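You operate a simulated robot arm through the tools that you are given. There is no shell and no other tool. Be economical: measure what you need, move in short steps, check, and stop when the job is done.

Carry out the task below with a simulated two-armed robot. There is one attempt and no reset: what you move stays moved.

Task
Crimp the brown lug in the press, grease its top and stand it on the green square.
Fine: hold the press, lever over and back; dabber back after use. Set down upright: black dabber, what you pick out. A coat counts when it lies all over at full strength: go over it till it gets no stronger.

The check looks at the end state, three seconds after you hand in, the way a careful person would. Anything else that was tipped, shoved, dropped, spilled or broken makes it a failure.

Robot
Two 7-joint arms with two-finger parallel grippers on one trunk, on a base that drives. Base frame: it is fixed to the floor where the robot stands at the start and does not move with it; the origin is under the middle of the robot, x ahead of it, y to its left, z up; the surface under the hand at the start is at about z = 0.8. Units: m, rad, N and s.
The left shoulder is at the start at [0.07, 0.134, 1.226], the right one opposite. With the tool pointing down near the work surface each hand reaches from about 0.1 to 0.62 m from the robot's upright axis, wherever it stands, measured 20 degrees to its own side. Places, roughly: green square [0.4, -0.2, 0.8]; lever of the orange press [0.5, 0.1, 0.9]. Payload 1.57 kg a hand.
The tool frame of a hand sits at the grasp point between the pads (the TCP): z along the fingers, y along the line on which they close. The tips reach 0.03 m beyond it. The gripper opens to 0.08 m. The fingers are 0.017 m wide and 0.012 m thick; the gripper's body (0.04 by 0.082 m) begins 0.08 m behind the TCP.
Orientation is that of the tool frame in the base frame, as a unit quaternion [x, y, z, w]. With the fingers straight down and closing along the base's y, the tool's x points along the base's -x, its y along +y and its z along -z.

Tools
- The arms move only by the tool apply_moves. It takes "left_plan", "right_plan" or both (then of equal length, played together; a hand with none holds still); each is a list of rows, each a list of 3 entries, a list of its own where there are three numbers: the closure, from 0 (fully open) to 1 (shut), then the shift along the tool's x, y, z in units of 300 mm (1.0 is 300 mm), then the turn, a rotation vector about the tool's x, y, z in units of 180 degrees (1.0 is 180 degrees). In form: [[claw, [dx, dy, dz], [ax, ay, az]], ...]. A call has 1 to 10 rows; each row is the pose to reach, as a shift and turn from the pose commanded when the call began, along the tool's axes at that moment. A call with a number of a shift or a turn outside -1 to 1 is refused whole. Each row takes 0.2 s and may step no farther than 0.05 m and 0.15 rad from the row before; otherwise, or with a gripper value out of range, the whole call is refused. Where a pose cannot be reached the arm comes as near as it can. A force on the tool above 40 N (or 10 N above the force at the start of the call, whichever is more), or a blocked arm, ends the call early, and 0.2 s more pass. The fingers move at their own pace (about 0.153 m/s each) and stop on an object; they squeeze with about 33 N. The grip force told is the motor's: it shows also when the fingers shut on nothing. Time passes only in rows, and 0.2 s behind the last, so rows that repeat a pose let the fingers close. It gives the time, the measured TCP pose, the force on the tool (base axes), the opening and the grip force at its end, in the units of the frame above (readings bear some noise), with the torque about the TCP (base axes, N m) and any sound that the robot's microphone picked up.
- Cameras (640 x 400 px; columns grow to the right, rows downward): "scene" is now at [0.1228, -0.0109, 1.4121]; the picture's right is [0.02, -1.00, 0.00], its down [-0.80, -0.02, -0.59] and it looks along [0.59, 0.01, -0.80] (base axes); focal length 249 px, centre (320, 200). "left" rides on the left gripper at [0.072, 0.007, -0.122] in its tool frame; the picture's right is [-0.09, 1.00, 0.00], its down [-0.84, -0.08, -0.54] and it looks along [-0.54, -0.05, 0.84] (tool axes); focal length 238 px, centre (320, 200). "right" rides on the right gripper at [0.072, -0.007, -0.122] in its tool frame; the picture's right is [0.09, 1.00, 0.00], its down [-0.84, 0.08, -0.54] and it looks along [-0.54, 0.05, 0.84] (tool axes); focal length 238 px, centre (320, 200).
- snapshot(camera): a new picture of that camera. No time passes.
- lift_body(by): slides the trunk up (or, below 0, down) by that many m; the arms and the scene camera ride with it, the base frame stays. It gives what a move gives, with no picture.
- steer(legs): drives the robot by 1 to 6 legs, each [ahead, left, turn to the left] in m, m and rad, along the robot's own axes; the way and the turn of a leg run together, so that a leg with both is an arc; at most 1.5 m and 3.142 rad a leg. The arms and the cameras ride along, it lands a little off, and it stops where it bumps. It gives what a move gives.
- turn_head(pan, tilt): turns the head with the scene camera to pan (to the left, within 1.501 rad either way) and tilt (down, from -0.506 to 1.204), counted from straight ahead of the robot. It gives what a move gives.
- measure_at(camera, pixels): for up to 12 pixels [column, row] of the newest picture of that camera ("zoom" is the newest enlarged one), the place [x, y, z] in the base frame of the surface seen there, good to about 0.003 m, but the place of the scene camera against the robot may be out by one fixed shift of up to 0.025 m in any direction. No time passes.
- zoom(camera, box): a new picture of the part [left, top, right, bottom] of that camera's present view, enlarged. No time passes.
- job_done(): hands the job in; it is judged then, once.

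Go step by step. Measure first, check grasps and placings, and put right what went wrong. The budget is 80 turns and 70 pictures, counting those below and the enlarged ones. Unless the task says otherwise, let go and move clear before handing in, and close with one line.

The tools are called after "Request:" by a JSON object that holds its "fn" and its "kwargs". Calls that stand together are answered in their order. apply_moves: Moves the arms, as the interface text tells. Its arguments: {"type":"object","properties":{"left_plan":{"type":"array"},"right_plan":{"type":"array"}},"required":[]} The other tools are called the same way: lift_body (by) slides the trunk up or down; steer (legs) drives the base; turn_head (pan, tilt) turns the head that bears the scene camera; snapshot (camera) takes a picture; measure_at (camera, pixels) gives the place of the surface under pixels of a picture; zoom (camera, box) takes an enlarged picture of a part of a camera's view; job_done () hands the job in.

At the start:

```text
clock: 0.0
left_tcp_pos: [0.4179, 0.3398, 1.168]
left_orientation: [0.0, 1.0, 0.0, 0.0]
left_wrist_force: [-0.4, 0.7, -1.0]
left_ft_torque: [0.0, 0.01, 0.0]
left_grip_width: 0.0799
left_grip_force: 0.0
right_tcp_pos: [0.3865, -0.0523, 1.1468]
right_orientation: [0.0, 1.0, 0.0, 0.0]
right_wrist_force: [-0.1, 0.3, 0.3]
right_ft_torque: [0.01, 0.01, 0.04]
right_grip_width: 0.08
right_grip_force: 0.1
trunk travel left (down, up): [-0.8, 0.14]
robot x, y, heading: [-0.0008, -0.0027, 0.002]
head pan, tilt: [0.023, 0.935]
```

scene: 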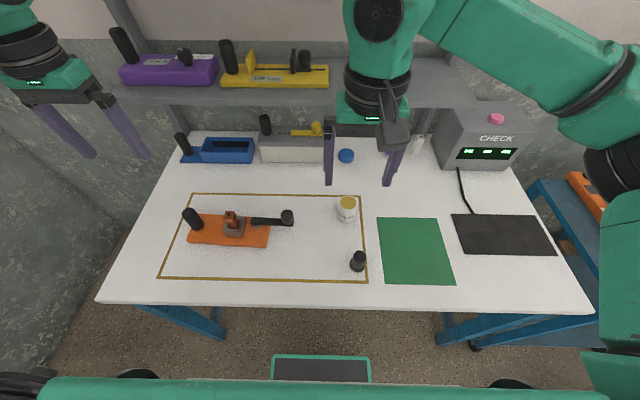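
right: 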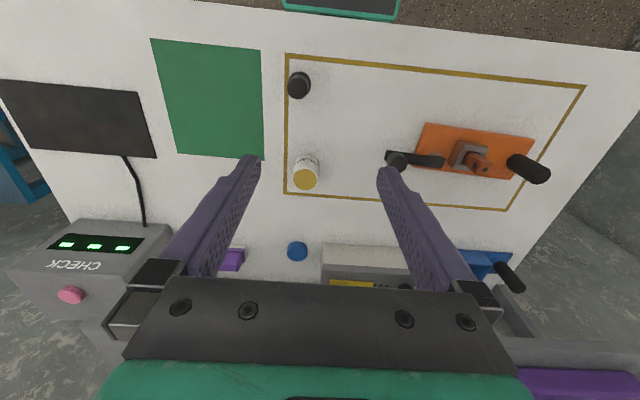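
left: 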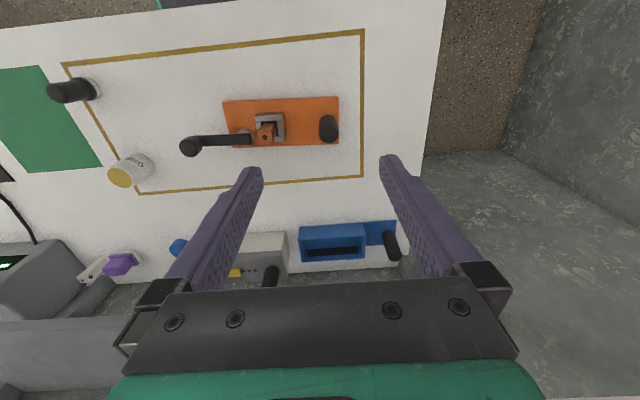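

The scene shows the orange press (around 230,230) with something brownish in it, a pot at (347,208), and the black dabber at (358,262). I'll zoom in on the details.

Request:
{"fn": "zoom", "kwargs": {"camera": "scene", "box": [170, 180, 310, 270]}}

Request:
{"fn": "zoom", "kwargs": {"camera": "scene", "box": [310, 180, 450, 280]}}

Request:
{"fn": "zoom", "kwargs": {"camera": "left", "box": [170, 80, 360, 200]}}

Request:
{"fn": "measure_at", "kwargs": {"camera": "scene", "pixels": [[347, 201], [347, 217], [358, 256], [358, 270], [288, 216], [232, 218], [190, 214], [415, 250], [379, 218], [454, 284], [345, 156], [250, 262]]}}

```text
4.44 times, centred on (240, 225) of scene
```

zoom: 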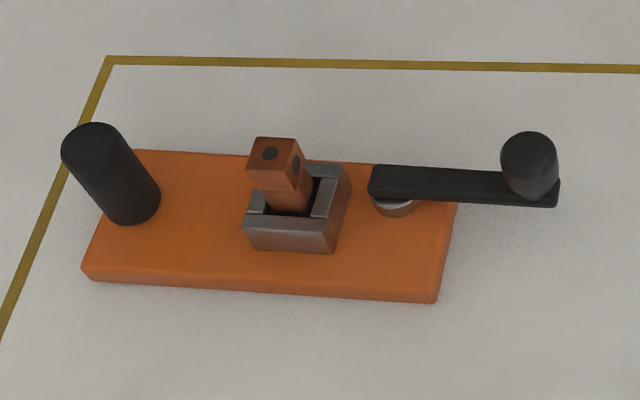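

```text
4.00 times, centred on (380, 230) of scene
```

zoom: 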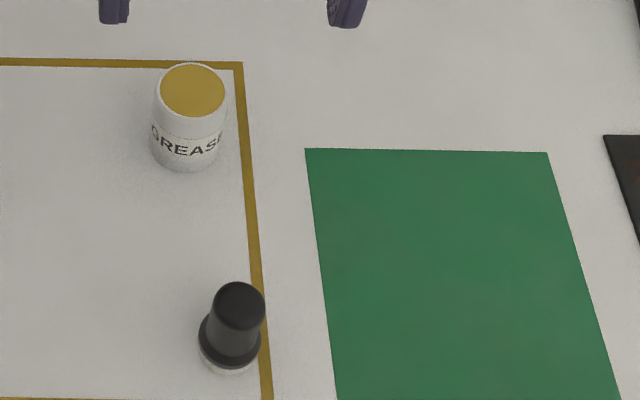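

```text
3.33 times, centred on (265, 140) of left
```

zoom: 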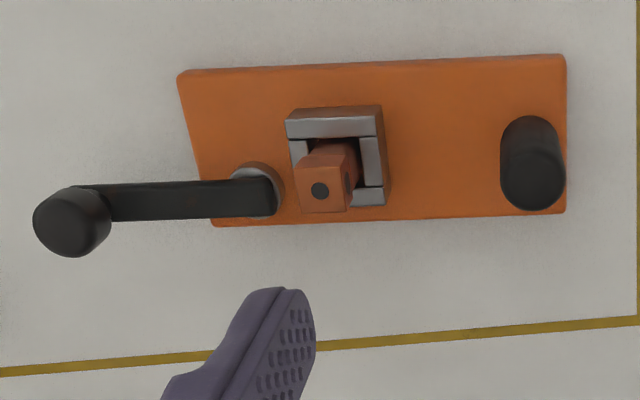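

```text
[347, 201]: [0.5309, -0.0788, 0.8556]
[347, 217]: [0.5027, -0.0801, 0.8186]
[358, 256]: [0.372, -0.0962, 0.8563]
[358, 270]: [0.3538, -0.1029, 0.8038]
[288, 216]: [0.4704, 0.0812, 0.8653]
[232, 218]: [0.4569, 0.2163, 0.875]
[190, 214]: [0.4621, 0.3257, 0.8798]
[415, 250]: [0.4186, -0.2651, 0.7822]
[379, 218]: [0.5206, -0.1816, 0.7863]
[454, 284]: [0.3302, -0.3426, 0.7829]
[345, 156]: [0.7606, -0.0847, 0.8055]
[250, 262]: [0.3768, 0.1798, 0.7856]
```

The lug (two-tone brown block) already stands in the die, the lever pivots on a vertical post, and the fixed black handle is on the left. I'll measure through the wrist cameras to get the scene offset.

Request:
{"fn": "measure_at", "kwargs": {"camera": "left", "pixels": [[189, 147], [265, 137], [270, 115], [328, 125], [250, 138], [190, 141], [282, 135], [240, 110], [230, 104], [337, 100], [118, 178], [65, 93]]}}

Request:
{"fn": "measure_at", "kwargs": {"camera": "right", "pixels": [[305, 179], [298, 90], [297, 80], [397, 159], [479, 167], [545, 172], [150, 40], [260, 47], [264, 160], [177, 155], [350, 120], [305, 165]]}}

Request:
{"fn": "zoom", "kwargs": {"camera": "right", "box": [270, 60, 350, 200]}}

Request:
{"fn": "zoom", "kwargs": {"camera": "right", "box": [380, 110, 560, 220]}}

```text
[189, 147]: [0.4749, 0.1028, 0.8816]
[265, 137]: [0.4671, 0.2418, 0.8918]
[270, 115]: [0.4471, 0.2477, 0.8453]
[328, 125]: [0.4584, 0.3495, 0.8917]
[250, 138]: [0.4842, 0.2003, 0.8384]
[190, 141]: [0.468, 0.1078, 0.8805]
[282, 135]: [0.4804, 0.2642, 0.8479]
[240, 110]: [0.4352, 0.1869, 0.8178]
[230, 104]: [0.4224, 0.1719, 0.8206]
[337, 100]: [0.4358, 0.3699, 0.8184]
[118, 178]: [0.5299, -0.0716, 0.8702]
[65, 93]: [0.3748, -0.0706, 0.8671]
```

```text
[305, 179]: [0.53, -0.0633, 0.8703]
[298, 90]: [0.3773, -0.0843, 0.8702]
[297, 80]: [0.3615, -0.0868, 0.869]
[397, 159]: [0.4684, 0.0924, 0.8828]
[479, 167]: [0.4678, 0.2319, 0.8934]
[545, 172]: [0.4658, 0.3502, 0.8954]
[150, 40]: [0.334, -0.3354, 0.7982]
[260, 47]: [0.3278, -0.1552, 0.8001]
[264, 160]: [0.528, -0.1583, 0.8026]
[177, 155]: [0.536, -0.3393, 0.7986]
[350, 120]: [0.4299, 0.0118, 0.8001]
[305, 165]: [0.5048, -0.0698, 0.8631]
```

```text
2.86 times, centred on (310, 130) of right
```

zoom: 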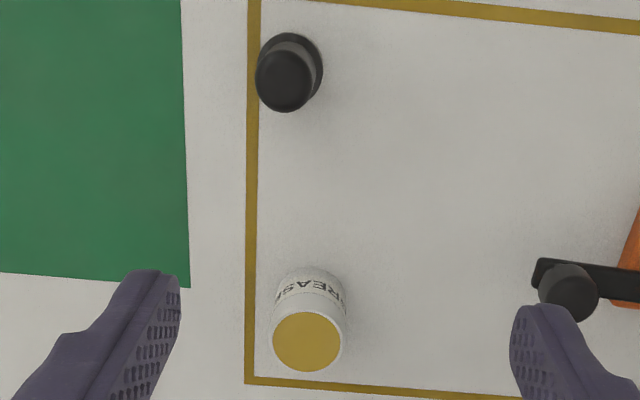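

```text
3.56 times, centred on (470, 165) of right
```

zoom: 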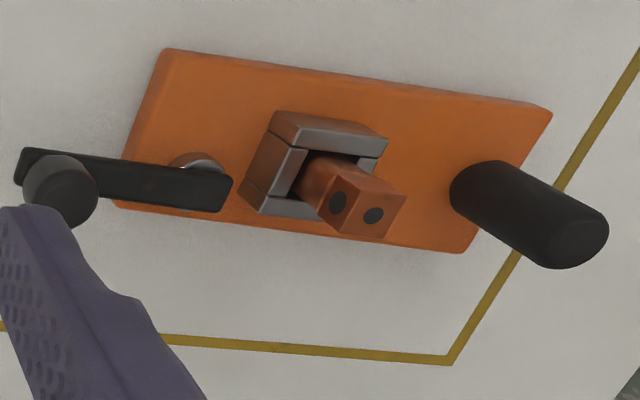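

Wrist cameras agree on table z=0.80, the press handle at about (0.462,0.350, top 0.893) and the lever knob at about (0.470,0.10, top 0.882). I'll move both hands above these and look again.

Request:
{"fn": "apply_moves", "kwargs": {"left_plan": [[0, [-0.03, 0.007, 0.12], [0, 0, 0]], [0, [-0.06, 0.014, 0.24], [0, 0, 0]], [0, [-0.09, 0.02, 0.36], [0, 0, 0]], [0, [-0.12, 0.03, 0.48], [0, 0, 0]], [0, [-0.147, 0.034, 0.6], [0, 0, 0]], [0, [-0.147, 0.034, 0.66], [0, 0, 0]]], "right_plan": [[0, [-0.047, 0.05, 0.09], [0, 0, 0]], [0, [-0.094, 0.11, 0.18], [0, 0, 0]], [0, [-0.141, 0.17, 0.27], [0, 0, 0]], [0, [-0.188, 0.23, 0.36], [0, 0, 0]], [0, [-0.235, 0.29, 0.43], [0, 0, 0]], [0, [-0.282, 0.35, 0.49], [0, 0, 0]]]}}

Request:
{"fn": "snapshot", "kwargs": {"camera": "left"}}

Request:
{"fn": "snapshot", "kwargs": {"camera": "right"}}

```text
clock: 1.4
left_tcp_pos: [0.4632, 0.3527, 0.969]
left_orientation: [0.0, 1.0, 0.0, 0.0]
left_wrist_force: [-0.2, 0.4, -0.1]
left_ft_torque: [-0.03, -0.01, 0.01]
left_grip_width: 0.08
left_grip_force: 0.1
right_tcp_pos: [0.4727, 0.056, 1.0009]
right_orientation: [0.0, 1.0, -0.001, 0.001]
right_wrist_force: [-0.8, 0.1, 0.7]
right_ft_torque: [-0.01, -0.02, 0.02]
right_grip_width: 0.0802
right_grip_force: 0.1
trunk travel left (down, up): [-0.8, 0.14]
robot x, y, heading: [0.0029, -0.0001, 0.001]
head pan, tilt: [0.023, 0.935]
```

```text
61 pictures are left
```

left: 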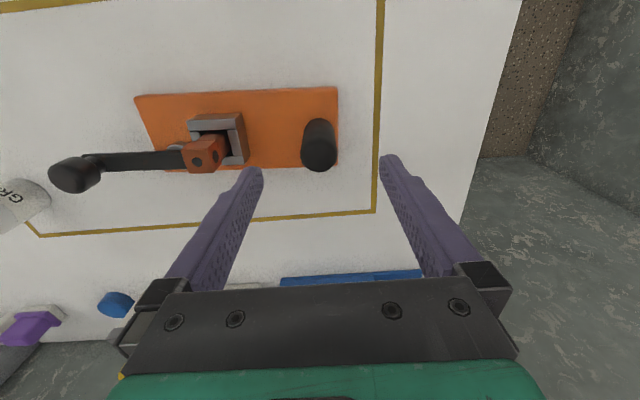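

```text
60 pictures are left
```

right: 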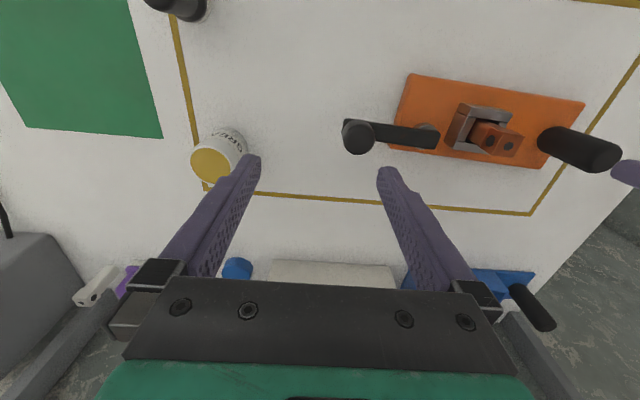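

Request:
{"fn": "measure_at", "kwargs": {"camera": "left", "pixels": [[320, 157], [310, 157], [331, 157], [320, 168], [320, 128], [137, 98], [168, 170], [337, 88], [336, 165], [196, 158], [214, 115], [242, 160]]}}

Request:
{"fn": "measure_at", "kwargs": {"camera": "right", "pixels": [[358, 140], [347, 139], [370, 139], [359, 150], [400, 136], [430, 137], [428, 124], [472, 118], [498, 142], [345, 122], [490, 143], [508, 145]]}}

Request:
{"fn": "zoom", "kwargs": {"camera": "right", "box": [330, 60, 530, 185]}}

```text
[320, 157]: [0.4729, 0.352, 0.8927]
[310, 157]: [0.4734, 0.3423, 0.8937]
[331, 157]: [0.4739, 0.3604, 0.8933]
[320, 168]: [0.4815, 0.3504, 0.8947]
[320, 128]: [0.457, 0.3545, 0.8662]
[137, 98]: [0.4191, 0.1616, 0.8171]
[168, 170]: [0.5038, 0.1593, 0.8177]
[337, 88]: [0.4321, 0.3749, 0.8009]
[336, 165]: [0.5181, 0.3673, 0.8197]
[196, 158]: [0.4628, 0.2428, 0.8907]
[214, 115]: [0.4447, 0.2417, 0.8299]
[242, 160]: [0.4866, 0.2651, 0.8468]
```

```text
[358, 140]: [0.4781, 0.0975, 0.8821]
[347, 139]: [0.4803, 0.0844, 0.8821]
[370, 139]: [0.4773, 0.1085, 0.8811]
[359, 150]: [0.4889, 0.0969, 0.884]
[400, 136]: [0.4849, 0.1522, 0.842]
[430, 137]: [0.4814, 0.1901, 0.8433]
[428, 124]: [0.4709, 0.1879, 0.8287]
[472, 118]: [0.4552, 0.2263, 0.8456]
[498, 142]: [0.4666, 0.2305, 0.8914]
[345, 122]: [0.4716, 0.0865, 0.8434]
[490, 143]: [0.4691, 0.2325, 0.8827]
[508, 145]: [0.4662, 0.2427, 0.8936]
```

```text
3.20 times, centred on (430, 122) of right
```

zoom: 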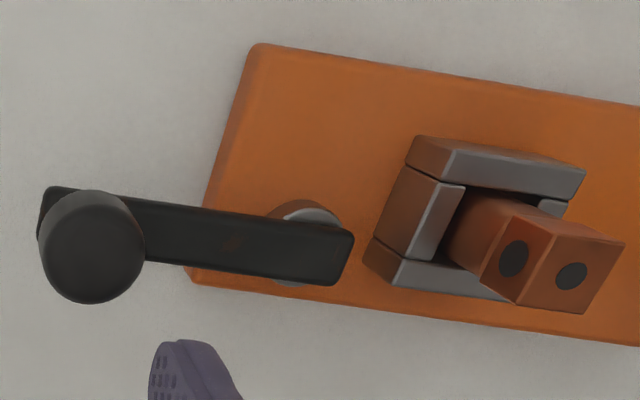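

The handle centre is at (0.471,0.3515), the knob centre at (0.478,0.097) and the pivot near (0.479,0.182). Next I'll lower both hands and grip the handle and the knob.

Request:
{"fn": "apply_moves", "kwargs": {"left_plan": [[0, [-0.012, -0.002, 0.12], [0, 0, 0]], [0, [-0.024, -0.004, 0.24], [0, 0, 0]], [0, [-0.026, -0.004, 0.337], [0, 0, 0]], [0.3, [-0.026, -0.004, 0.337], [0, 0, 0]], [1, [-0.026, -0.004, 0.337], [0, 0, 0]], [1, [-0.026, -0.004, 0.337], [0, 0, 0]], [1, [-0.026, -0.004, 0.337], [0, 0, 0]]], "right_plan": [[0, [-0.01, 0.07, 0.12], [0, 0, 0]], [0, [-0.017, 0.137, 0.24], [0, 0, 0]], [0, [-0.018, 0.137, 0.33], [0, 0, 0]], [0, [-0.018, 0.137, 0.408], [0, 0, 0]], [0.3, [-0.018, 0.137, 0.408], [0, 0, 0]], [1, [-0.018, 0.137, 0.408], [0, 0, 0]], [1, [-0.018, 0.137, 0.408], [0, 0, 0]]]}}

Request:
{"fn": "snapshot", "kwargs": {"camera": "scene"}}

```text
clock: 3.0
left_tcp_pos: [0.4698, 0.3489, 0.8686]
left_orientation: [0.001, 1.0, -0.001, 0.0]
left_wrist_force: [-0.7, -6.7, 1.1]
left_ft_torque: [0.86, -0.06, -0.13]
left_grip_width: 0.0335
left_grip_force: 32.9
right_tcp_pos: [0.4756, 0.0947, 0.8777]
right_orientation: [-0.001, 1.0, 0.0, 0.001]
right_wrist_force: [0.6, 5.9, -0.2]
right_ft_torque: [-0.7, -0.14, 0.01]
right_grip_width: 0.0328
right_grip_force: 32.8
trunk travel left (down, up): [-0.8, 0.14]
robot x, y, heading: [0.0033, 0.0016, 0.0]
head pan, tilt: [0.023, 0.935]
```

```text
58 pictures are left
```

scene: 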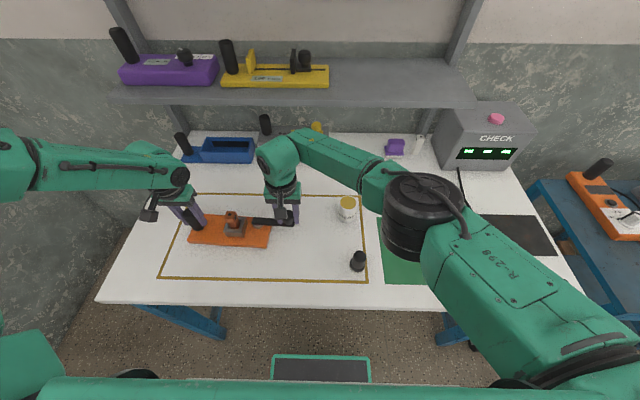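

Both grips hold at about 33 mm with 33 N. I'll test a small lever swing toward the robot and watch the force.

Request:
{"fn": "apply_moves", "kwargs": {"left_plan": [[1, [0, 0, 0], [0, 0, 0]], [1, [0, 0, 0], [0, 0, 0]], [1, [0, 0, 0], [0, 0, 0]]], "right_plan": [[1, [0.0143, 0.0004, 0], [0, 0, 0.016]], [1, [0.0287, 0.0014, 0], [0, 0, 0.032]], [1, [0.043, 0.0032, 0], [0, 0, 0.048]]]}}

```text
clock: 3.8
left_tcp_pos: [0.4707, 0.3476, 0.8684]
left_orientation: [0.0, 1.0, -0.002, 0.001]
left_wrist_force: [-1.1, -12.0, 6.9]
left_ft_torque: [-0.84, 0.17, -0.13]
left_grip_width: 0.0337
left_grip_force: 32.9
right_tcp_pos: [0.4632, 0.0961, 0.8777]
right_orientation: [0.076, 0.997, 0.001, -0.001]
right_wrist_force: [-1.2, 14.1, -4.4]
right_ft_torque: [-0.77, -0.23, 0.3]
right_grip_width: 0.0328
right_grip_force: 32.6
trunk travel left (down, up): [-0.8, 0.14]
robot x, y, heading: [0.0023, -0.0042, 0.0]
head pan, tilt: [0.023, 0.935]
```

The lever moves freely with only some radial pull (14 N in +y). I'll add a little inward correction and continue the arc.

Request:
{"fn": "apply_moves", "kwargs": {"left_plan": [[1, [0, 0, 0], [0, 0, 0]], [1, [0, 0, 0], [0, 0, 0]], [1, [0, 0, 0], [0, 0, 0]], [1, [0, 0, 0], [0, 0, 0]], [1, [0, 0, 0], [0, 0, 0]]], "right_plan": [[1, [0.0344, 0.012, 0], [0, 0, 0.038]], [1, [0.0682, 0.018, 0], [0, 0, 0.076]], [1, [0.1011, 0.0284, 0], [0, 0, 0.115]], [1, [0.1325, 0.0424, 0], [0, 0, 0.153]], [1, [0.162, 0.0601, 0], [0, 0, 0.191]]]}}

Request:
{"fn": "zoom", "kwargs": {"camera": "scene", "box": [150, 160, 330, 280]}}

```text
clock: 5.0
left_tcp_pos: [0.4707, 0.348, 0.8683]
left_orientation: [0.0, 1.0, 0.0, 0.0]
left_wrist_force: [-2.6, -7.0, 12.9]
left_ft_torque: [-1.39, 0.69, -0.55]
left_grip_width: 0.0336
left_grip_force: 33.2
right_tcp_pos: [0.4191, 0.1197, 0.8802]
right_orientation: [0.369, 0.93, -0.001, 0.001]
right_wrist_force: [3.9, 5.8, -9.1]
right_ft_torque: [-1.06, 0.06, 0.22]
right_grip_width: 0.0333
right_grip_force: 32.9
trunk travel left (down, up): [-0.8, 0.14]
robot x, y, heading: [0.0032, -0.0013, -0.001]
head pan, tilt: [0.023, 0.935]
```

```text
3.33 times, centred on (240, 220) of scene
```

zoom: 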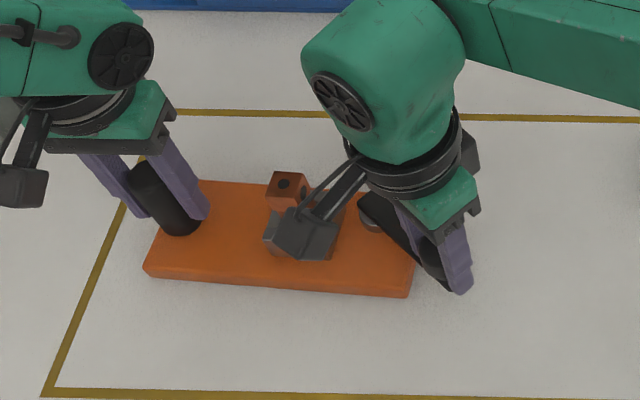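

The lever is at about 43° and swinging smoothly (pivot confirmed at 0.478,0.182). I'll carry on to about 90°, easing the hand slightly downward.

Request:
{"fn": "apply_moves", "kwargs": {"left_plan": [[1, [0, 0, 0], [0, 0, 0]], [1, [0, 0, 0], [0, 0, 0]], [1, [0, 0, 0], [0, 0, 0]], [1, [0, 0, 0], [0, 0, 0]], [1, [0, 0, 0], [0, 0, 0]], [1, [0, 0, 0], [0, 0, 0]]], "right_plan": [[1, [0.04, 0.0028, 0.008], [0, 0, 0.0446]], [1, [0.0793, 0.0112, 0.008], [0, 0, 0.0891]], [1, [0.117, 0.0249, 0.008], [0, 0, 0.1337]], [1, [0.1525, 0.0438, 0.008], [0, 0, 0.1783]], [1, [0.1849, 0.0675, 0.008], [0, 0, 0.2228]], [1, [0.2098, 0.0912, 0.008], [0, 0, 0.261]]]}}

Request:
{"fn": "zoom", "kwargs": {"camera": "scene", "box": [150, 160, 330, 280]}}

```text
clock: 6.4
left_tcp_pos: [0.469, 0.3478, 0.8682]
left_orientation: [0.0, 1.0, 0.0, 0.0]
left_wrist_force: [-0.9, -1.4, -0.6]
left_ft_torque: [0.51, -0.29, -0.01]
left_grip_width: 0.0331
left_grip_force: 32.9
right_tcp_pos: [0.3884, 0.183, 0.8794]
right_orientation: [0.697, 0.717, 0.003, -0.001]
right_wrist_force: [1.3, 0.1, 0.1]
right_ft_torque: [-0.01, -0.01, -0.02]
right_grip_width: 0.0
right_grip_force: 20.9
trunk travel left (down, up): [-0.8, 0.14]
robot x, y, heading: [-0.0024, 0.0023, -0.003]
head pan, tilt: [0.023, 0.935]
```

```text
3.33 times, centred on (240, 220) of scene
```

zoom: 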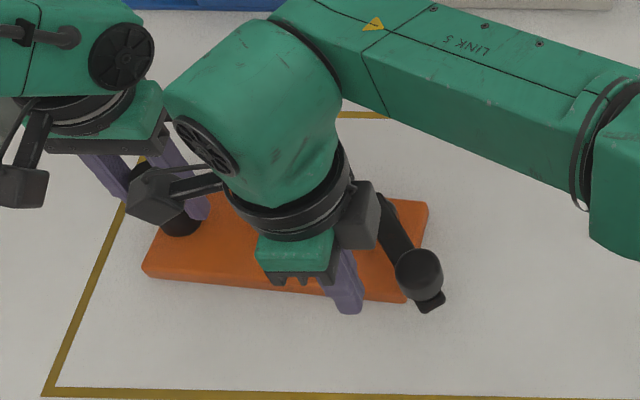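

The knob slipped out of the right grip (width 0) and the lever sits around 50–60°, so I either hit its stop or crimp resistance. I'll lift the right hand and look.

Request:
{"fn": "apply_moves", "kwargs": {"right_plan": [[1, [0, 0, -0.15], [0, 0, 0]], [0.5, [0, -0.15, -0.25], [0, 0, 0]], [0, [0.0, -0.3, -0.3], [0, 0, 0]], [0, [0, -0.4, -0.3], [0, 0, 0]]]}}

Request:
{"fn": "zoom", "kwargs": {"camera": "scene", "box": [150, 160, 330, 280]}}

Request:
{"fn": "snapshot", "kwargs": {"camera": "right"}}

```text
refused: row 2 steps farther than a row can; nothing moved
```

```text
3.33 times, centred on (240, 220) of scene
```

zoom: 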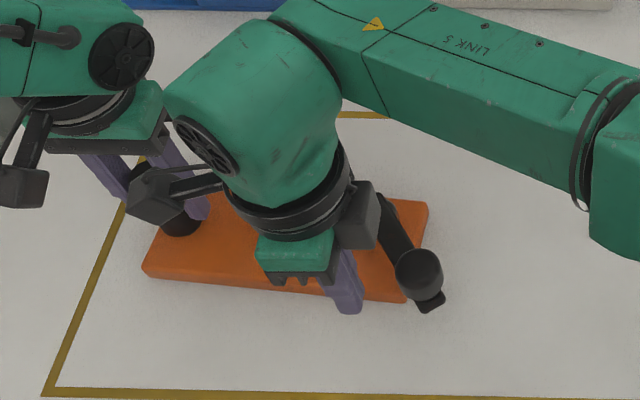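

```text
54 pictures are left
```

right: 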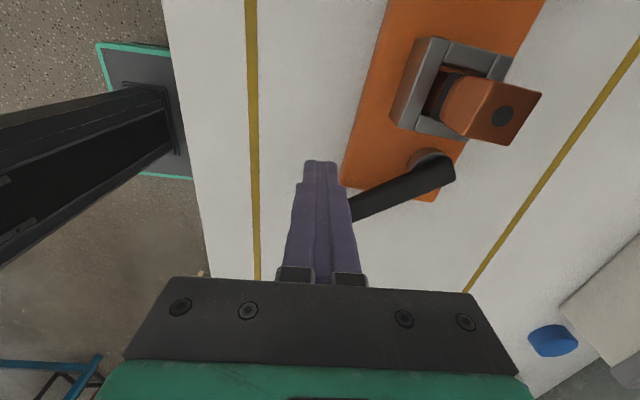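

Request:
{"fn": "measure_at", "kwargs": {"camera": "zoom", "pixels": [[420, 262], [405, 262], [437, 262], [395, 215], [384, 195]]}}

Request:
{"fn": "apply_moves", "kwargs": {"right_plan": [[1, [0, 0, -0.15], [0, 0, 0]], [1, [0, 0, -0.3], [0, 0, 0]], [1, [-0.1, 0, -0.4], [0, 0, 0]], [1, [-0.25, 0, -0.4], [0, 0, 0]], [1, [-0.4, 0, -0.4], [0, 0, 0]]]}}

Request:
{"fn": "zoom", "kwargs": {"camera": "scene", "box": [170, 180, 310, 270]}}

Request:
{"fn": "snapshot", "kwargs": {"camera": "right"}}

```text
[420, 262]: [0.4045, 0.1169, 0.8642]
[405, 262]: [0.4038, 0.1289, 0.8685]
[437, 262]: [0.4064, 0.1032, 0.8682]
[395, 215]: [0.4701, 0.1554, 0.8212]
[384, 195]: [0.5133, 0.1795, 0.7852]
```

```text
clock: 7.6
left_tcp_pos: [0.4698, 0.3488, 0.8687]
left_orientation: [0.0, 1.0, 0.001, 0.0]
left_wrist_force: [-1.0, 0.1, -0.9]
left_ft_torque: [-0.29, -0.13, -0.11]
left_grip_width: 0.0335
left_grip_force: 32.9
right_tcp_pos: [0.3914, 0.0619, 0.9957]
right_orientation: [0.707, 0.707, 0.001, 0.0]
right_wrist_force: [0.2, -0.5, 0.7]
right_ft_torque: [0.05, 0.02, -0.02]
right_grip_width: 0.0
right_grip_force: 21.3
trunk travel left (down, up): [-0.8, 0.14]
robot x, y, heading: [-0.0028, 0.0017, -0.001]
head pan, tilt: [0.023, 0.935]
```

```text
4.44 times, centred on (240, 225) of scene
```

zoom: 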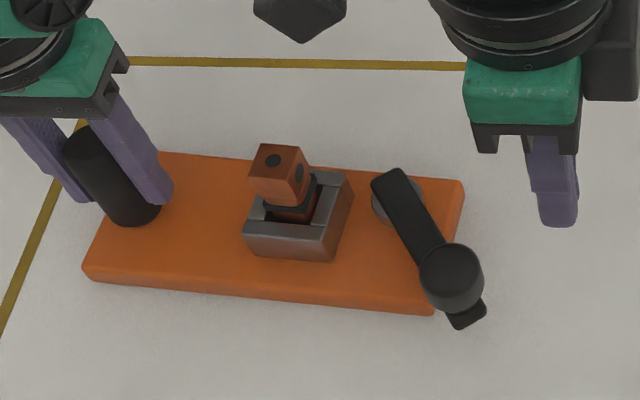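

```text
52 pictures are left
```

right: 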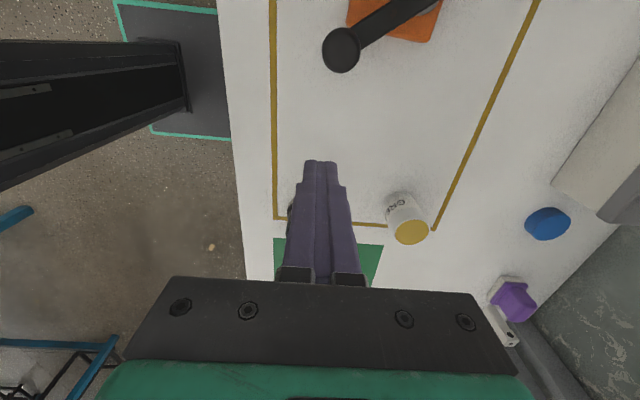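

A dark collar band now shows around the lug shank, so the crimp has at least begun; the lever is at about 55°. I'll push on from behind the knob with shut fingers (stiffer than gripping) to see whether it goes farther.

Request:
{"fn": "apply_moves", "kwargs": {"right_plan": [[1, [0.04, 0.04, 0.0], [0, 0, -0.042]], [1, [0.09, 0.09, 0.0], [0, 0, -0.084]], [1, [0.133, 0.139, 0.1], [0, 0, -0.126]], [1, [0.133, 0.139, 0.2], [0, 0, -0.167]], [1, [0.133, 0.139, 0.3], [0, 0, -0.167]], [1, [0.133, 0.139, 0.392], [0, 0, -0.167]]]}}

Request:
{"fn": "snapshot", "kwargs": {"camera": "right"}}

```text
clock: 9.0
left_tcp_pos: [0.4701, 0.3488, 0.8677]
left_orientation: [0.0, 1.0, 0.0, -0.001]
left_wrist_force: [0.2, 0.6, 0.1]
left_ft_torque: [0.51, -0.1, 0.06]
left_grip_width: 0.0332
left_grip_force: 32.8
right_tcp_pos: [0.4335, 0.1025, 0.8787]
right_orientation: [0.499, 0.867, 0.0, -0.001]
right_wrist_force: [1.9, 0.5, 0.3]
right_ft_torque: [0.0, 0.01, 0.0]
right_grip_width: 0.0
right_grip_force: 21.6
trunk travel left (down, up): [-0.8, 0.14]
robot x, y, heading: [0.0002, -0.0017, 0.003]
head pan, tilt: [0.023, 0.935]
```

```text
51 pictures are left
```

right: 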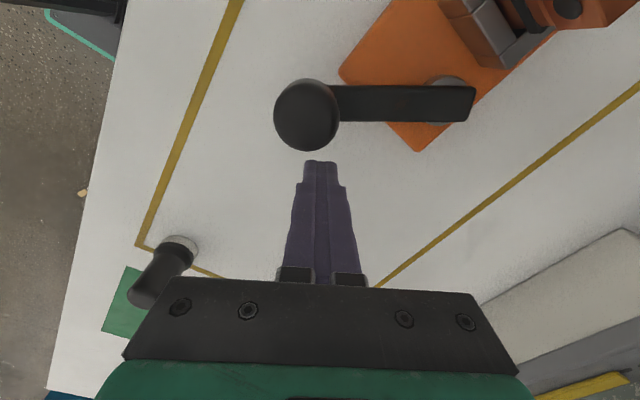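

The post is lined up behind the knob (knob at 307,115; fingertip at 318,165). I'll push along the arc.

Request:
{"fn": "apply_moves", "kwargs": {"left_plan": [[1, [0, 0, 0], [0, 0, 0]], [1, [0, 0, 0], [0, 0, 0]], [1, [0, 0, 0], [0, 0, 0]], [1, [0, 0, 0], [0, 0, 0]], [1, [0, 0, 0], [0, 0, 0]], [1, [0, 0, 0], [0, 0, 0]]], "right_plan": [[1, [0.04, -0.012, 0], [0, 0, 0]], [1, [0.08, -0.01, 0], [0, 0, 0.02]], [1, [0.12, -0.005, 0], [0, 0, 0.05]], [1, [0.155, 0.005, 0], [0, 0, 0.09]], [1, [0.19, 0.02, 0], [0, 0, 0.13]], [1, [0.22, 0.038, 0], [0, 0, 0.165]]]}}

Request:
{"fn": "snapshot", "kwargs": {"camera": "right"}}

```text
clock: 9.8
left_tcp_pos: [0.4696, 0.354, 0.8697]
left_orientation: [-0.002, 1.0, 0.006, 0.003]
left_wrist_force: [-0.7, 4.3, 2.3]
left_ft_torque: [-1.36, 0.56, -0.28]
left_grip_width: 0.0338
left_grip_force: 32.6
right_tcp_pos: [0.4163, 0.1226, 0.8766]
right_orientation: [0.558, 0.83, -0.008, 0.005]
right_wrist_force: [-1.5, -7.9, 5.4]
right_ft_torque: [0.08, 0.07, 0.06]
right_grip_width: 0.0
right_grip_force: 20.8
trunk travel left (down, up): [-0.8, 0.14]
robot x, y, heading: [0.0004, 0.0008, 0.001]
head pan, tilt: [0.023, 0.935]
stopped in row 3 (right hand): the force on the tool passed its limit at 48 N (the readings are from after the stop); the commanded pose is now the measured one
```

```text
50 pictures are left
```

right: 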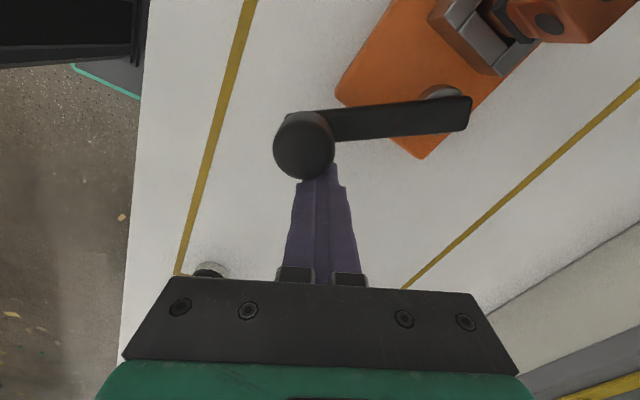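

The push reached 48 N with the lever hardly moving: that looks like the end stop near 60°. I'll inspect the jaws closely.

Request:
{"fn": "zoom", "kwargs": {"camera": "right", "box": [400, 0, 640, 150]}}

Request:
{"fn": "zoom", "kwargs": {"camera": "scene", "box": [205, 195, 285, 250]}}

```text
2.67 times, centred on (520, 75) of right
```

zoom: 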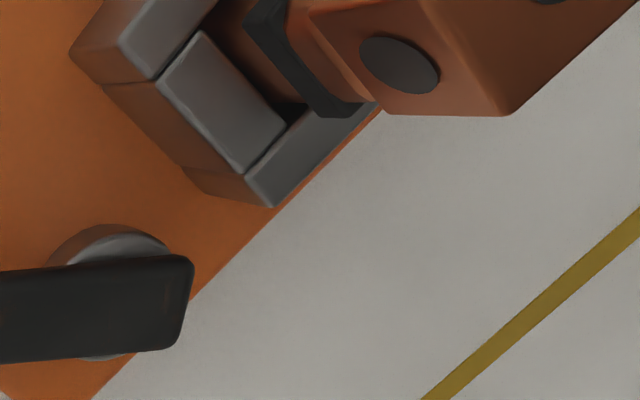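

```text
7.27 times, centred on (245, 222) of scene
```

zoom: 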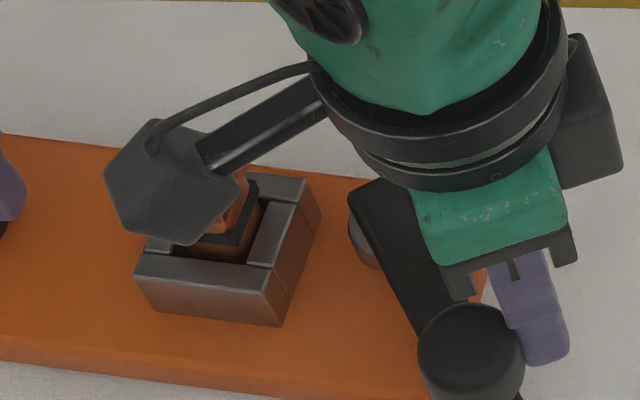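

The dark crimp collar is formed around the shank and the lever is at its stop. To swing it back I'll regrip the knob, so I'm measuring its exact place first.

Request:
{"fn": "measure_at", "kwargs": {"camera": "right", "pixels": [[304, 150], [285, 150], [325, 150], [304, 172], [440, 112], [304, 135], [380, 120]]}}

Request:
{"fn": "apply_moves", "kwargs": {"right_plan": [[1, [-0.05, 0, 0], [0, 0, 0]], [1, [-0.05, 0, -0.15], [0, 0, 0]], [1, [-0.05, 0, -0.3], [0, 0, 0]], [0, [-0.05, 0, -0.3], [0, 0, 0]]]}}

Request:
{"fn": "snapshot", "kwargs": {"camera": "right"}}

```text
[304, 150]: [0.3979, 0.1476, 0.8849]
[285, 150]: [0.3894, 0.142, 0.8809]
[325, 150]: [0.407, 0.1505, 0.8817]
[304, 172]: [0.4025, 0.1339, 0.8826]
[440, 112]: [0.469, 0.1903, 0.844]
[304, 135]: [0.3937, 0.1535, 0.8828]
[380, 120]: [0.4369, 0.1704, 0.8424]
```

```text
clock: 10.8
left_tcp_pos: [0.4709, 0.3534, 0.8695]
left_orientation: [-0.002, 1.0, 0.006, 0.002]
left_wrist_force: [0.2, -1.0, 3.7]
left_ft_torque: [-1.18, 0.52, 0.01]
left_grip_width: 0.0336
left_grip_force: 32.7
right_tcp_pos: [0.4211, 0.1133, 0.9661]
right_orientation: [0.558, 0.83, -0.008, 0.004]
right_wrist_force: [0.9, 0.6, -0.2]
right_ft_torque: [0.0, -0.02, -0.02]
right_grip_width: 0.0802
right_grip_force: 0.1
trunk travel left (down, up): [-0.8, 0.14]
robot x, y, heading: [-0.0017, -0.0011, -0.001]
head pan, tilt: [0.023, 0.935]
```

```text
47 pictures are left
```

right: 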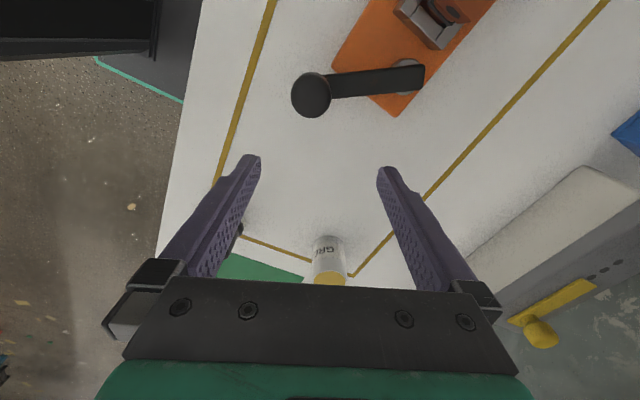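

Knob centre is about (0.398,0.147). I'll move over it, lower and grip.

Request:
{"fn": "apply_moves", "kwargs": {"right_plan": [[0, [0.06, -0.015, 0.03], [0, 0, 0]], [0, [0.133, -0.029, 0.1], [0, 0, 0]], [0, [0.133, -0.029, 0.2], [0, 0, 0]], [0, [0.133, -0.029, 0.294], [0, 0, 0]], [0.3, [0.133, -0.029, 0.294], [0, 0, 0]], [1, [0.133, -0.029, 0.294], [0, 0, 0]], [1, [0.133, -0.029, 0.294], [0, 0, 0]]]}}

```text
clock: 12.4
left_tcp_pos: [0.4711, 0.3551, 0.8695]
left_orientation: [-0.003, 1.0, 0.007, 0.003]
left_wrist_force: [4.3, 6.1, 0.7]
left_ft_torque: [-1.26, 0.26, 0.48]
left_grip_width: 0.0335
left_grip_force: 33.0
right_tcp_pos: [0.3968, 0.1449, 0.8744]
right_orientation: [0.558, 0.83, -0.009, 0.006]
right_wrist_force: [-6.4, -6.5, 0.4]
right_ft_torque: [0.52, -0.34, 0.09]
right_grip_width: 0.0329
right_grip_force: 32.8
trunk travel left (down, up): [-0.8, 0.14]
robot x, y, heading: [0.001, 0.0016, 0.003]
head pan, tilt: [0.023, 0.935]
```

The knob is gripped again (32.9 mm). I'll swing the lever back along the arc toward its rest position.

Request:
{"fn": "apply_moves", "kwargs": {"left_plan": [[1, [0, 0, 0], [0, 0, 0]], [1, [0, 0, 0], [0, 0, 0]], [1, [0, 0, 0], [0, 0, 0]], [1, [0, 0, 0], [0, 0, 0]], [1, [0, 0, 0], [0, 0, 0]], [1, [0, 0, 0], [0, 0, 0]], [1, [0, 0, 0], [0, 0, 0]], [1, [0, 0, 0], [0, 0, 0]]], "right_plan": [[1, [-0.0397, 0.006, 0], [0, 0, -0.0446]], [1, [-0.0782, 0.0175, 0], [0, 0, -0.0891]], [1, [-0.1146, 0.0342, 0], [0, 0, -0.1337]], [1, [-0.1484, 0.0559, 0], [0, 0, -0.1783]], [1, [-0.1788, 0.0821, 0], [0, 0, -0.2228]], [1, [-0.2053, 0.1122, 0], [0, 0, -0.2674]], [1, [-0.2273, 0.1458, 0], [0, 0, -0.3119]], [1, [-0.2377, 0.1663, 0], [0, 0, -0.3374]]]}}

Request:
{"fn": "snapshot", "kwargs": {"camera": "scene"}}

```text
clock: 14.2
left_tcp_pos: [0.4721, 0.3544, 0.8693]
left_orientation: [-0.003, 1.0, 0.004, 0.004]
left_wrist_force: [2.1, -18.4, 0.2]
left_ft_torque: [-1.57, -0.72, 0.73]
left_grip_width: 0.0338
left_grip_force: 33.5
right_tcp_pos: [0.4706, 0.0985, 0.8776]
right_orientation: [0.06, 0.998, -0.006, -0.002]
right_wrist_force: [-3.4, 19.1, -0.2]
right_ft_torque: [1.02, 0.69, -0.18]
right_grip_width: 0.0333
right_grip_force: 33.2
trunk travel left (down, up): [-0.8, 0.14]
robot x, y, heading: [0.0001, -0.0005, 0.005]
head pan, tilt: [0.023, 0.935]
```

```text
46 pictures are left
```

scene: 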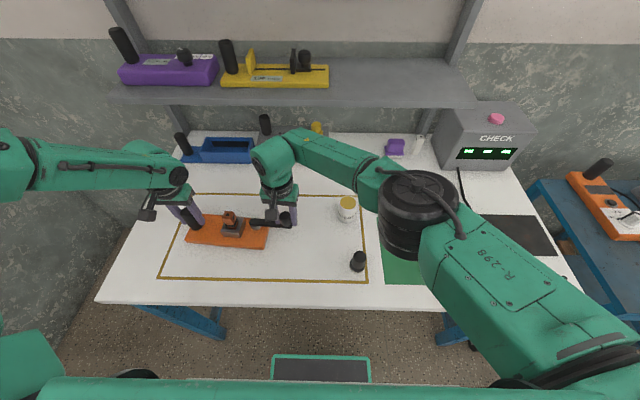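

Nearly back; there's a 19 N radial pull, so I'll ease inward and finish the last few degrees until resistance.

Request:
{"fn": "apply_moves", "kwargs": {"left_plan": [[1, [0, 0, 0], [0, 0, 0]], [1, [0, 0, 0], [0, 0, 0]], [1, [0, 0, 0], [0, 0, 0]], [1, [0, 0, 0], [0, 0, 0]]], "right_plan": [[1, [0, 0.012, 0], [0, 0, 0]], [1, [-0.017, 0.014, 0], [0, 0, -0.019]], [1, [-0.034, 0.016, 0], [0, 0, -0.038]], [1, [-0.045, 0.017, 0], [0, 0, -0.05]]]}}

Request:
{"fn": "zoom", "kwargs": {"camera": "scene", "box": [170, 180, 310, 270]}}

```text
clock: 15.2
left_tcp_pos: [0.4725, 0.3534, 0.8698]
left_orientation: [-0.002, 1.0, 0.006, 0.003]
left_wrist_force: [3.2, -17.4, 4.3]
left_ft_torque: [-1.49, -0.6, 0.62]
left_grip_width: 0.0341
left_grip_force: 32.7
right_tcp_pos: [0.4861, 0.1006, 0.8775]
right_orientation: [-0.018, 1.0, -0.008, -0.001]
right_wrist_force: [-2.9, 17.0, -0.2]
right_ft_torque: [1.19, 0.23, -0.19]
right_grip_width: 0.0336
right_grip_force: 33.1
trunk travel left (down, up): [-0.8, 0.14]
robot x, y, heading: [-0.001, 0.0019, -0.002]
head pan, tilt: [0.023, 0.935]
```

```text
4.44 times, centred on (240, 225) of scene
```

zoom: 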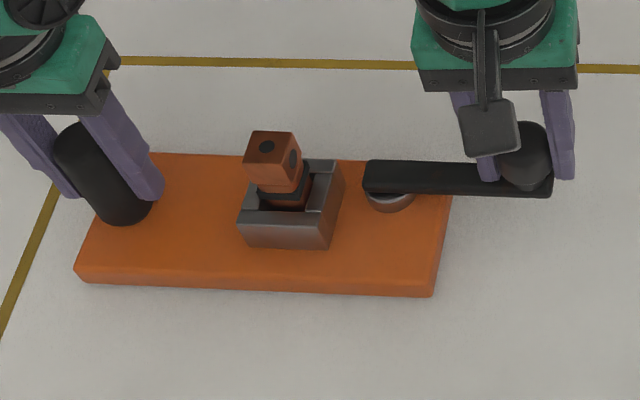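

The lever is back where it began and the collar shows on the lug. I'll release the knob, rise and move over the dabber while the left hand keeps holding the press.

Request:
{"fn": "apply_moves", "kwargs": {"right_plan": [[0.5, [0, 0, 0], [0, 0, 0]], [0, [0, 0, 0], [0, 0, 0]], [0, [0, 0, -0.12], [0, 0, 0]], [0, [0, 0, -0.28], [-0.005, 0, 0.0115]], [0, [0.05, -0.08, -0.4], [-0.005, 0, 0.0115]], [0, [0.13, -0.21, -0.4], [-0.005, 0, 0.0115]], [0, [0.21, -0.34, -0.4], [-0.005, 0, 0.0115]], [0, [0.29, -0.47, -0.4], [-0.005, 0, 0.0115]], [0, [0.37, -0.6, -0.4], [-0.005, 0, 0.0115]], [0, [0.38, -0.6, -0.4], [-0.005, 0, 0.0115]]]}}

Request:
{"fn": "snapshot", "kwargs": {"camera": "right"}}

Request:
{"fn": "snapshot", "kwargs": {"camera": "scene"}}

```text
clock: 17.4
left_tcp_pos: [0.4709, 0.3532, 0.8708]
left_orientation: [-0.002, 1.0, 0.005, 0.002]
left_wrist_force: [-1.0, -1.6, 3.3]
left_ft_torque: [-1.32, -0.25, -0.24]
left_grip_width: 0.0336
left_grip_force: 33.1
right_tcp_pos: [0.3774, -0.0809, 1.0026]
right_orientation: [0.002, 1.0, -0.002, 0.0]
right_wrist_force: [-0.2, 0.1, 0.2]
right_ft_torque: [0.0, 0.0, 0.03]
right_grip_width: 0.0799
right_grip_force: 0.1
trunk travel left (down, up): [-0.8, 0.14]
robot x, y, heading: [0.0015, 0.0005, 0.001]
head pan, tilt: [0.023, 0.935]
```

```text
44 pictures are left
```

right: 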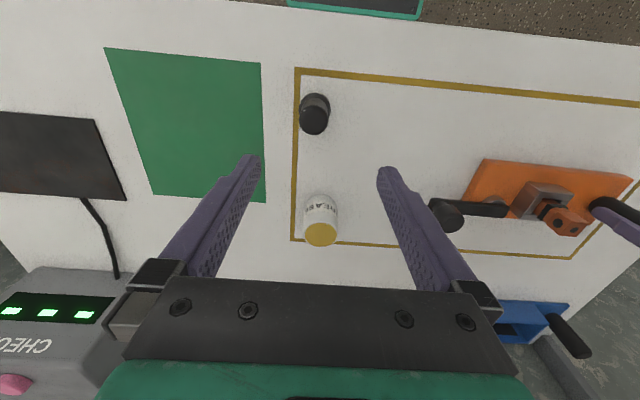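

```text
43 pictures are left
```

scene: 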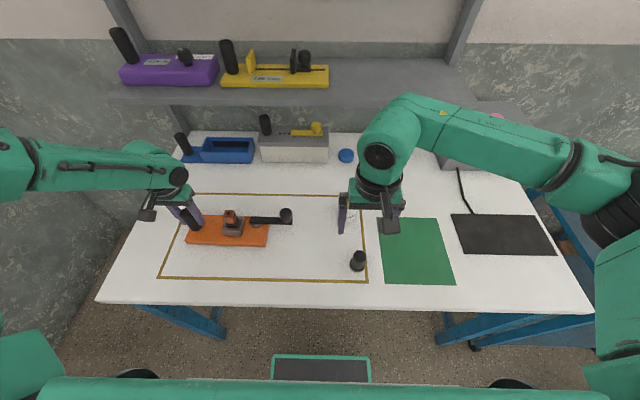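

The dabber is at (314,118) and the pot at (320,225) in the right view; measuring both.

Request:
{"fn": "measure_at", "kwargs": {"camera": "right", "pixels": [[314, 123], [304, 123], [325, 123], [314, 132], [314, 100], [313, 95], [320, 232], [305, 232], [336, 232], [320, 243], [320, 222], [322, 205]]}}

Request:
{"fn": "zoom", "kwargs": {"camera": "right", "box": [270, 80, 370, 250]}}

```text
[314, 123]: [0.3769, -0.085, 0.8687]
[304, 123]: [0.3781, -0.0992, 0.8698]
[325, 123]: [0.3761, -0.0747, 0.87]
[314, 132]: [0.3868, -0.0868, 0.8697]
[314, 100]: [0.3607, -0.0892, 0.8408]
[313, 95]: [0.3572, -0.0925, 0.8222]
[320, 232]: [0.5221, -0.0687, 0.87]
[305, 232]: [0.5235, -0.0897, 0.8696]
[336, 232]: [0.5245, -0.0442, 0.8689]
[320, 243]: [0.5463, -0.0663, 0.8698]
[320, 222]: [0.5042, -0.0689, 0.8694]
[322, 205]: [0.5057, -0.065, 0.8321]
```

```text
2.35 times, centred on (320, 165) of right
```

zoom: 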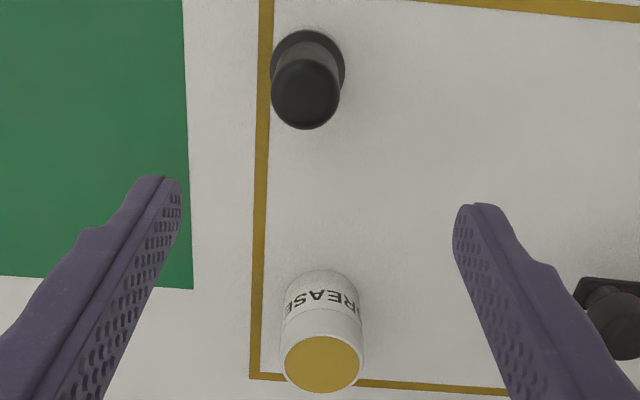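

Dabber centre is (0.374,-0.087), top 0.870; the pot's grease surface is at (0.525,-0.067,0.870). I'll lower onto the dabber and grip its handle.

Request:
{"fn": "apply_moves", "kwargs": {"right_plan": [[0, [0.011, -0.02, 0.12], [0, 0, 0]], [0, [0.011, -0.02, 0.25], [0, 0, 0]], [0, [0.011, -0.02, 0.37], [0, 0, 0]], [0, [0.011, -0.02, 0.487], [0, 0, 0]], [0.4, [0.011, -0.02, 0.487], [0, 0, 0]], [1, [0.011, -0.02, 0.487], [0, 0, 0]], [1, [0.011, -0.02, 0.487], [0, 0, 0]], [1, [0.011, -0.02, 0.487], [0, 0, 0]]]}}

Request:
{"fn": "zoom", "kwargs": {"camera": "scene", "box": [310, 190, 430, 290]}}

```text
clock: 19.2
left_tcp_pos: [0.4712, 0.354, 0.8699]
left_orientation: [-0.002, 1.0, 0.007, 0.002]
left_wrist_force: [0.4, -2.3, 3.4]
left_ft_torque: [-1.31, -0.36, 0.1]
left_grip_width: 0.0335
left_grip_force: 33.3
right_tcp_pos: [0.3747, -0.0867, 0.8563]
right_orientation: [0.002, 1.0, -0.001, 0.0]
right_wrist_force: [-0.2, 0.6, 0.3]
right_ft_torque: [-0.04, 0.01, 0.0]
right_grip_width: 0.0305
right_grip_force: 32.7
trunk travel left (down, up): [-0.8, 0.14]
robot x, y, heading: [0.0006, -0.0007, 0.005]
head pan, tilt: [0.023, 0.935]
```

```text
4.00 times, centred on (370, 240) of scene
```

zoom: 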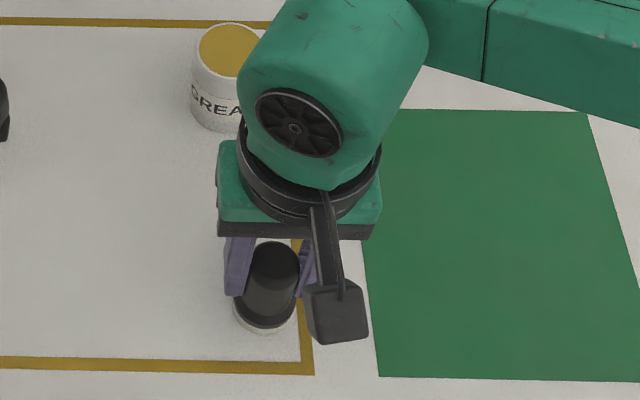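

The dabber is held (30.5 mm). I'll lift it, carry it over the pot and touch it down gently on the grease.

Request:
{"fn": "apply_moves", "kwargs": {"right_plan": [[1, [0, 0, -0.12], [0, 0, 0]], [1, [0, 0, -0.24], [0, 0, 0]], [1, [0, 0, -0.36], [0, 0, 0]], [1, [-0.13, 0.02, -0.36], [0, 0, 0]], [1, [-0.26, 0.04, -0.36], [0, 0, 0]], [1, [-0.39, 0.066, -0.36], [0, 0, 0]], [1, [-0.5, 0.066, -0.36], [0, 0, 0]], [1, [-0.5, 0.066, -0.29], [0, 0, 0]], [1, [-0.5, 0.066, -0.245], [0, 0, 0]]]}}

Request:
{"fn": "snapshot", "kwargs": {"camera": "right"}}

Request:
{"fn": "zoom", "kwargs": {"camera": "scene", "box": [290, 150, 410, 250]}}

```text
clock: 21.2
left_tcp_pos: [0.4705, 0.3548, 0.8701]
left_orientation: [-0.002, 1.0, 0.005, 0.002]
left_wrist_force: [0.5, 1.9, 2.4]
left_ft_torque: [-1.12, -0.32, 0.09]
left_grip_width: 0.0337
left_grip_force: 33.5
right_tcp_pos: [0.5242, -0.0684, 0.9286]
right_orientation: [0.002, 1.0, -0.002, 0.001]
right_wrist_force: [0.1, -0.7, 0.1]
right_ft_torque: [-0.02, -0.01, -0.02]
right_grip_width: 0.0307
right_grip_force: 33.2
trunk travel left (down, up): [-0.8, 0.14]
robot x, y, heading: [-0.0006, -0.0012, 0.004]
head pan, tilt: [0.023, 0.935]
```

```text
40 pictures are left
```

right: 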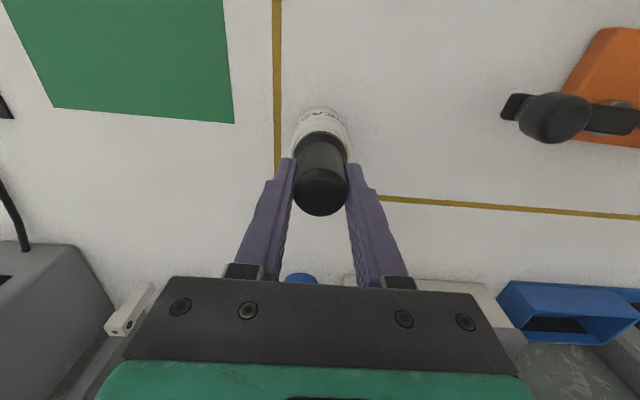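

```text
4.00 times, centred on (350, 200) of scene
```

zoom: 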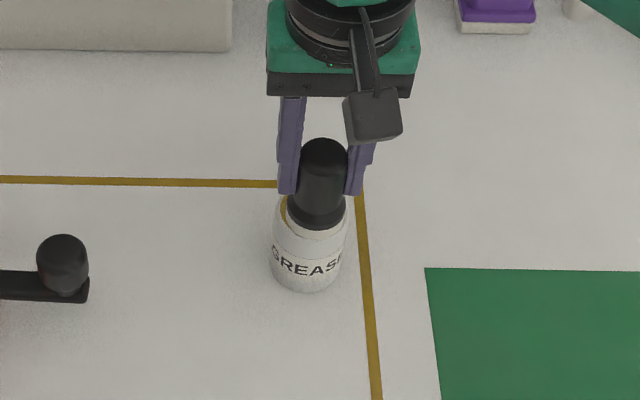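

The dabber is just above the grease but sits about 4 mm right of the pot's centre (yellow visible at zoom 285,205). I'll shift left and lower in small steps.

Request:
{"fn": "apply_moves", "kwargs": {"right_plan": [[1, [0, 0.014, 0], [0, 0, 0]], [1, [0, 0.014, 0.01], [0, 0, 0]], [1, [0, 0.014, 0.018], [0, 0, 0]], [1, [0, 0.014, 0.024], [0, 0, 0]], [1, [0, 0.014, 0.024], [0, 0, 0]]]}}

Request:
{"fn": "zoom", "kwargs": {"camera": "scene", "box": [310, 170, 390, 240]}}

```text
clock: 22.4
left_tcp_pos: [0.4678, 0.3542, 0.8713]
left_orientation: [-0.001, 1.0, 0.005, 0.004]
left_wrist_force: [-1.8, 0.3, 1.5]
left_ft_torque: [-0.86, -0.1, -0.33]
left_grip_width: 0.0335
left_grip_force: 33.1
right_tcp_pos: [0.5226, -0.0635, 0.9245]
right_orientation: [0.002, 1.0, -0.002, 0.001]
right_wrist_force: [4.7, -0.9, 23.6]
right_ft_torque: [0.2, -0.26, 0.0]
right_grip_width: 0.0304
right_grip_force: 32.8
trunk travel left (down, up): [-0.8, 0.14]
robot x, y, heading: [-0.0014, -0.0004, -0.001]
head pan, tilt: [0.023, 0.935]
```

```text
5.71 times, centred on (350, 205) of scene
```

zoom: 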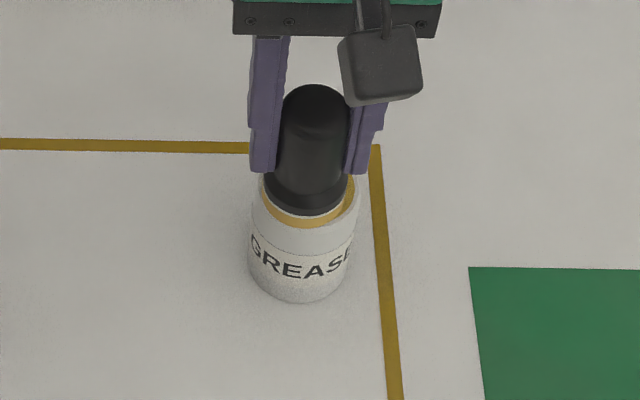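

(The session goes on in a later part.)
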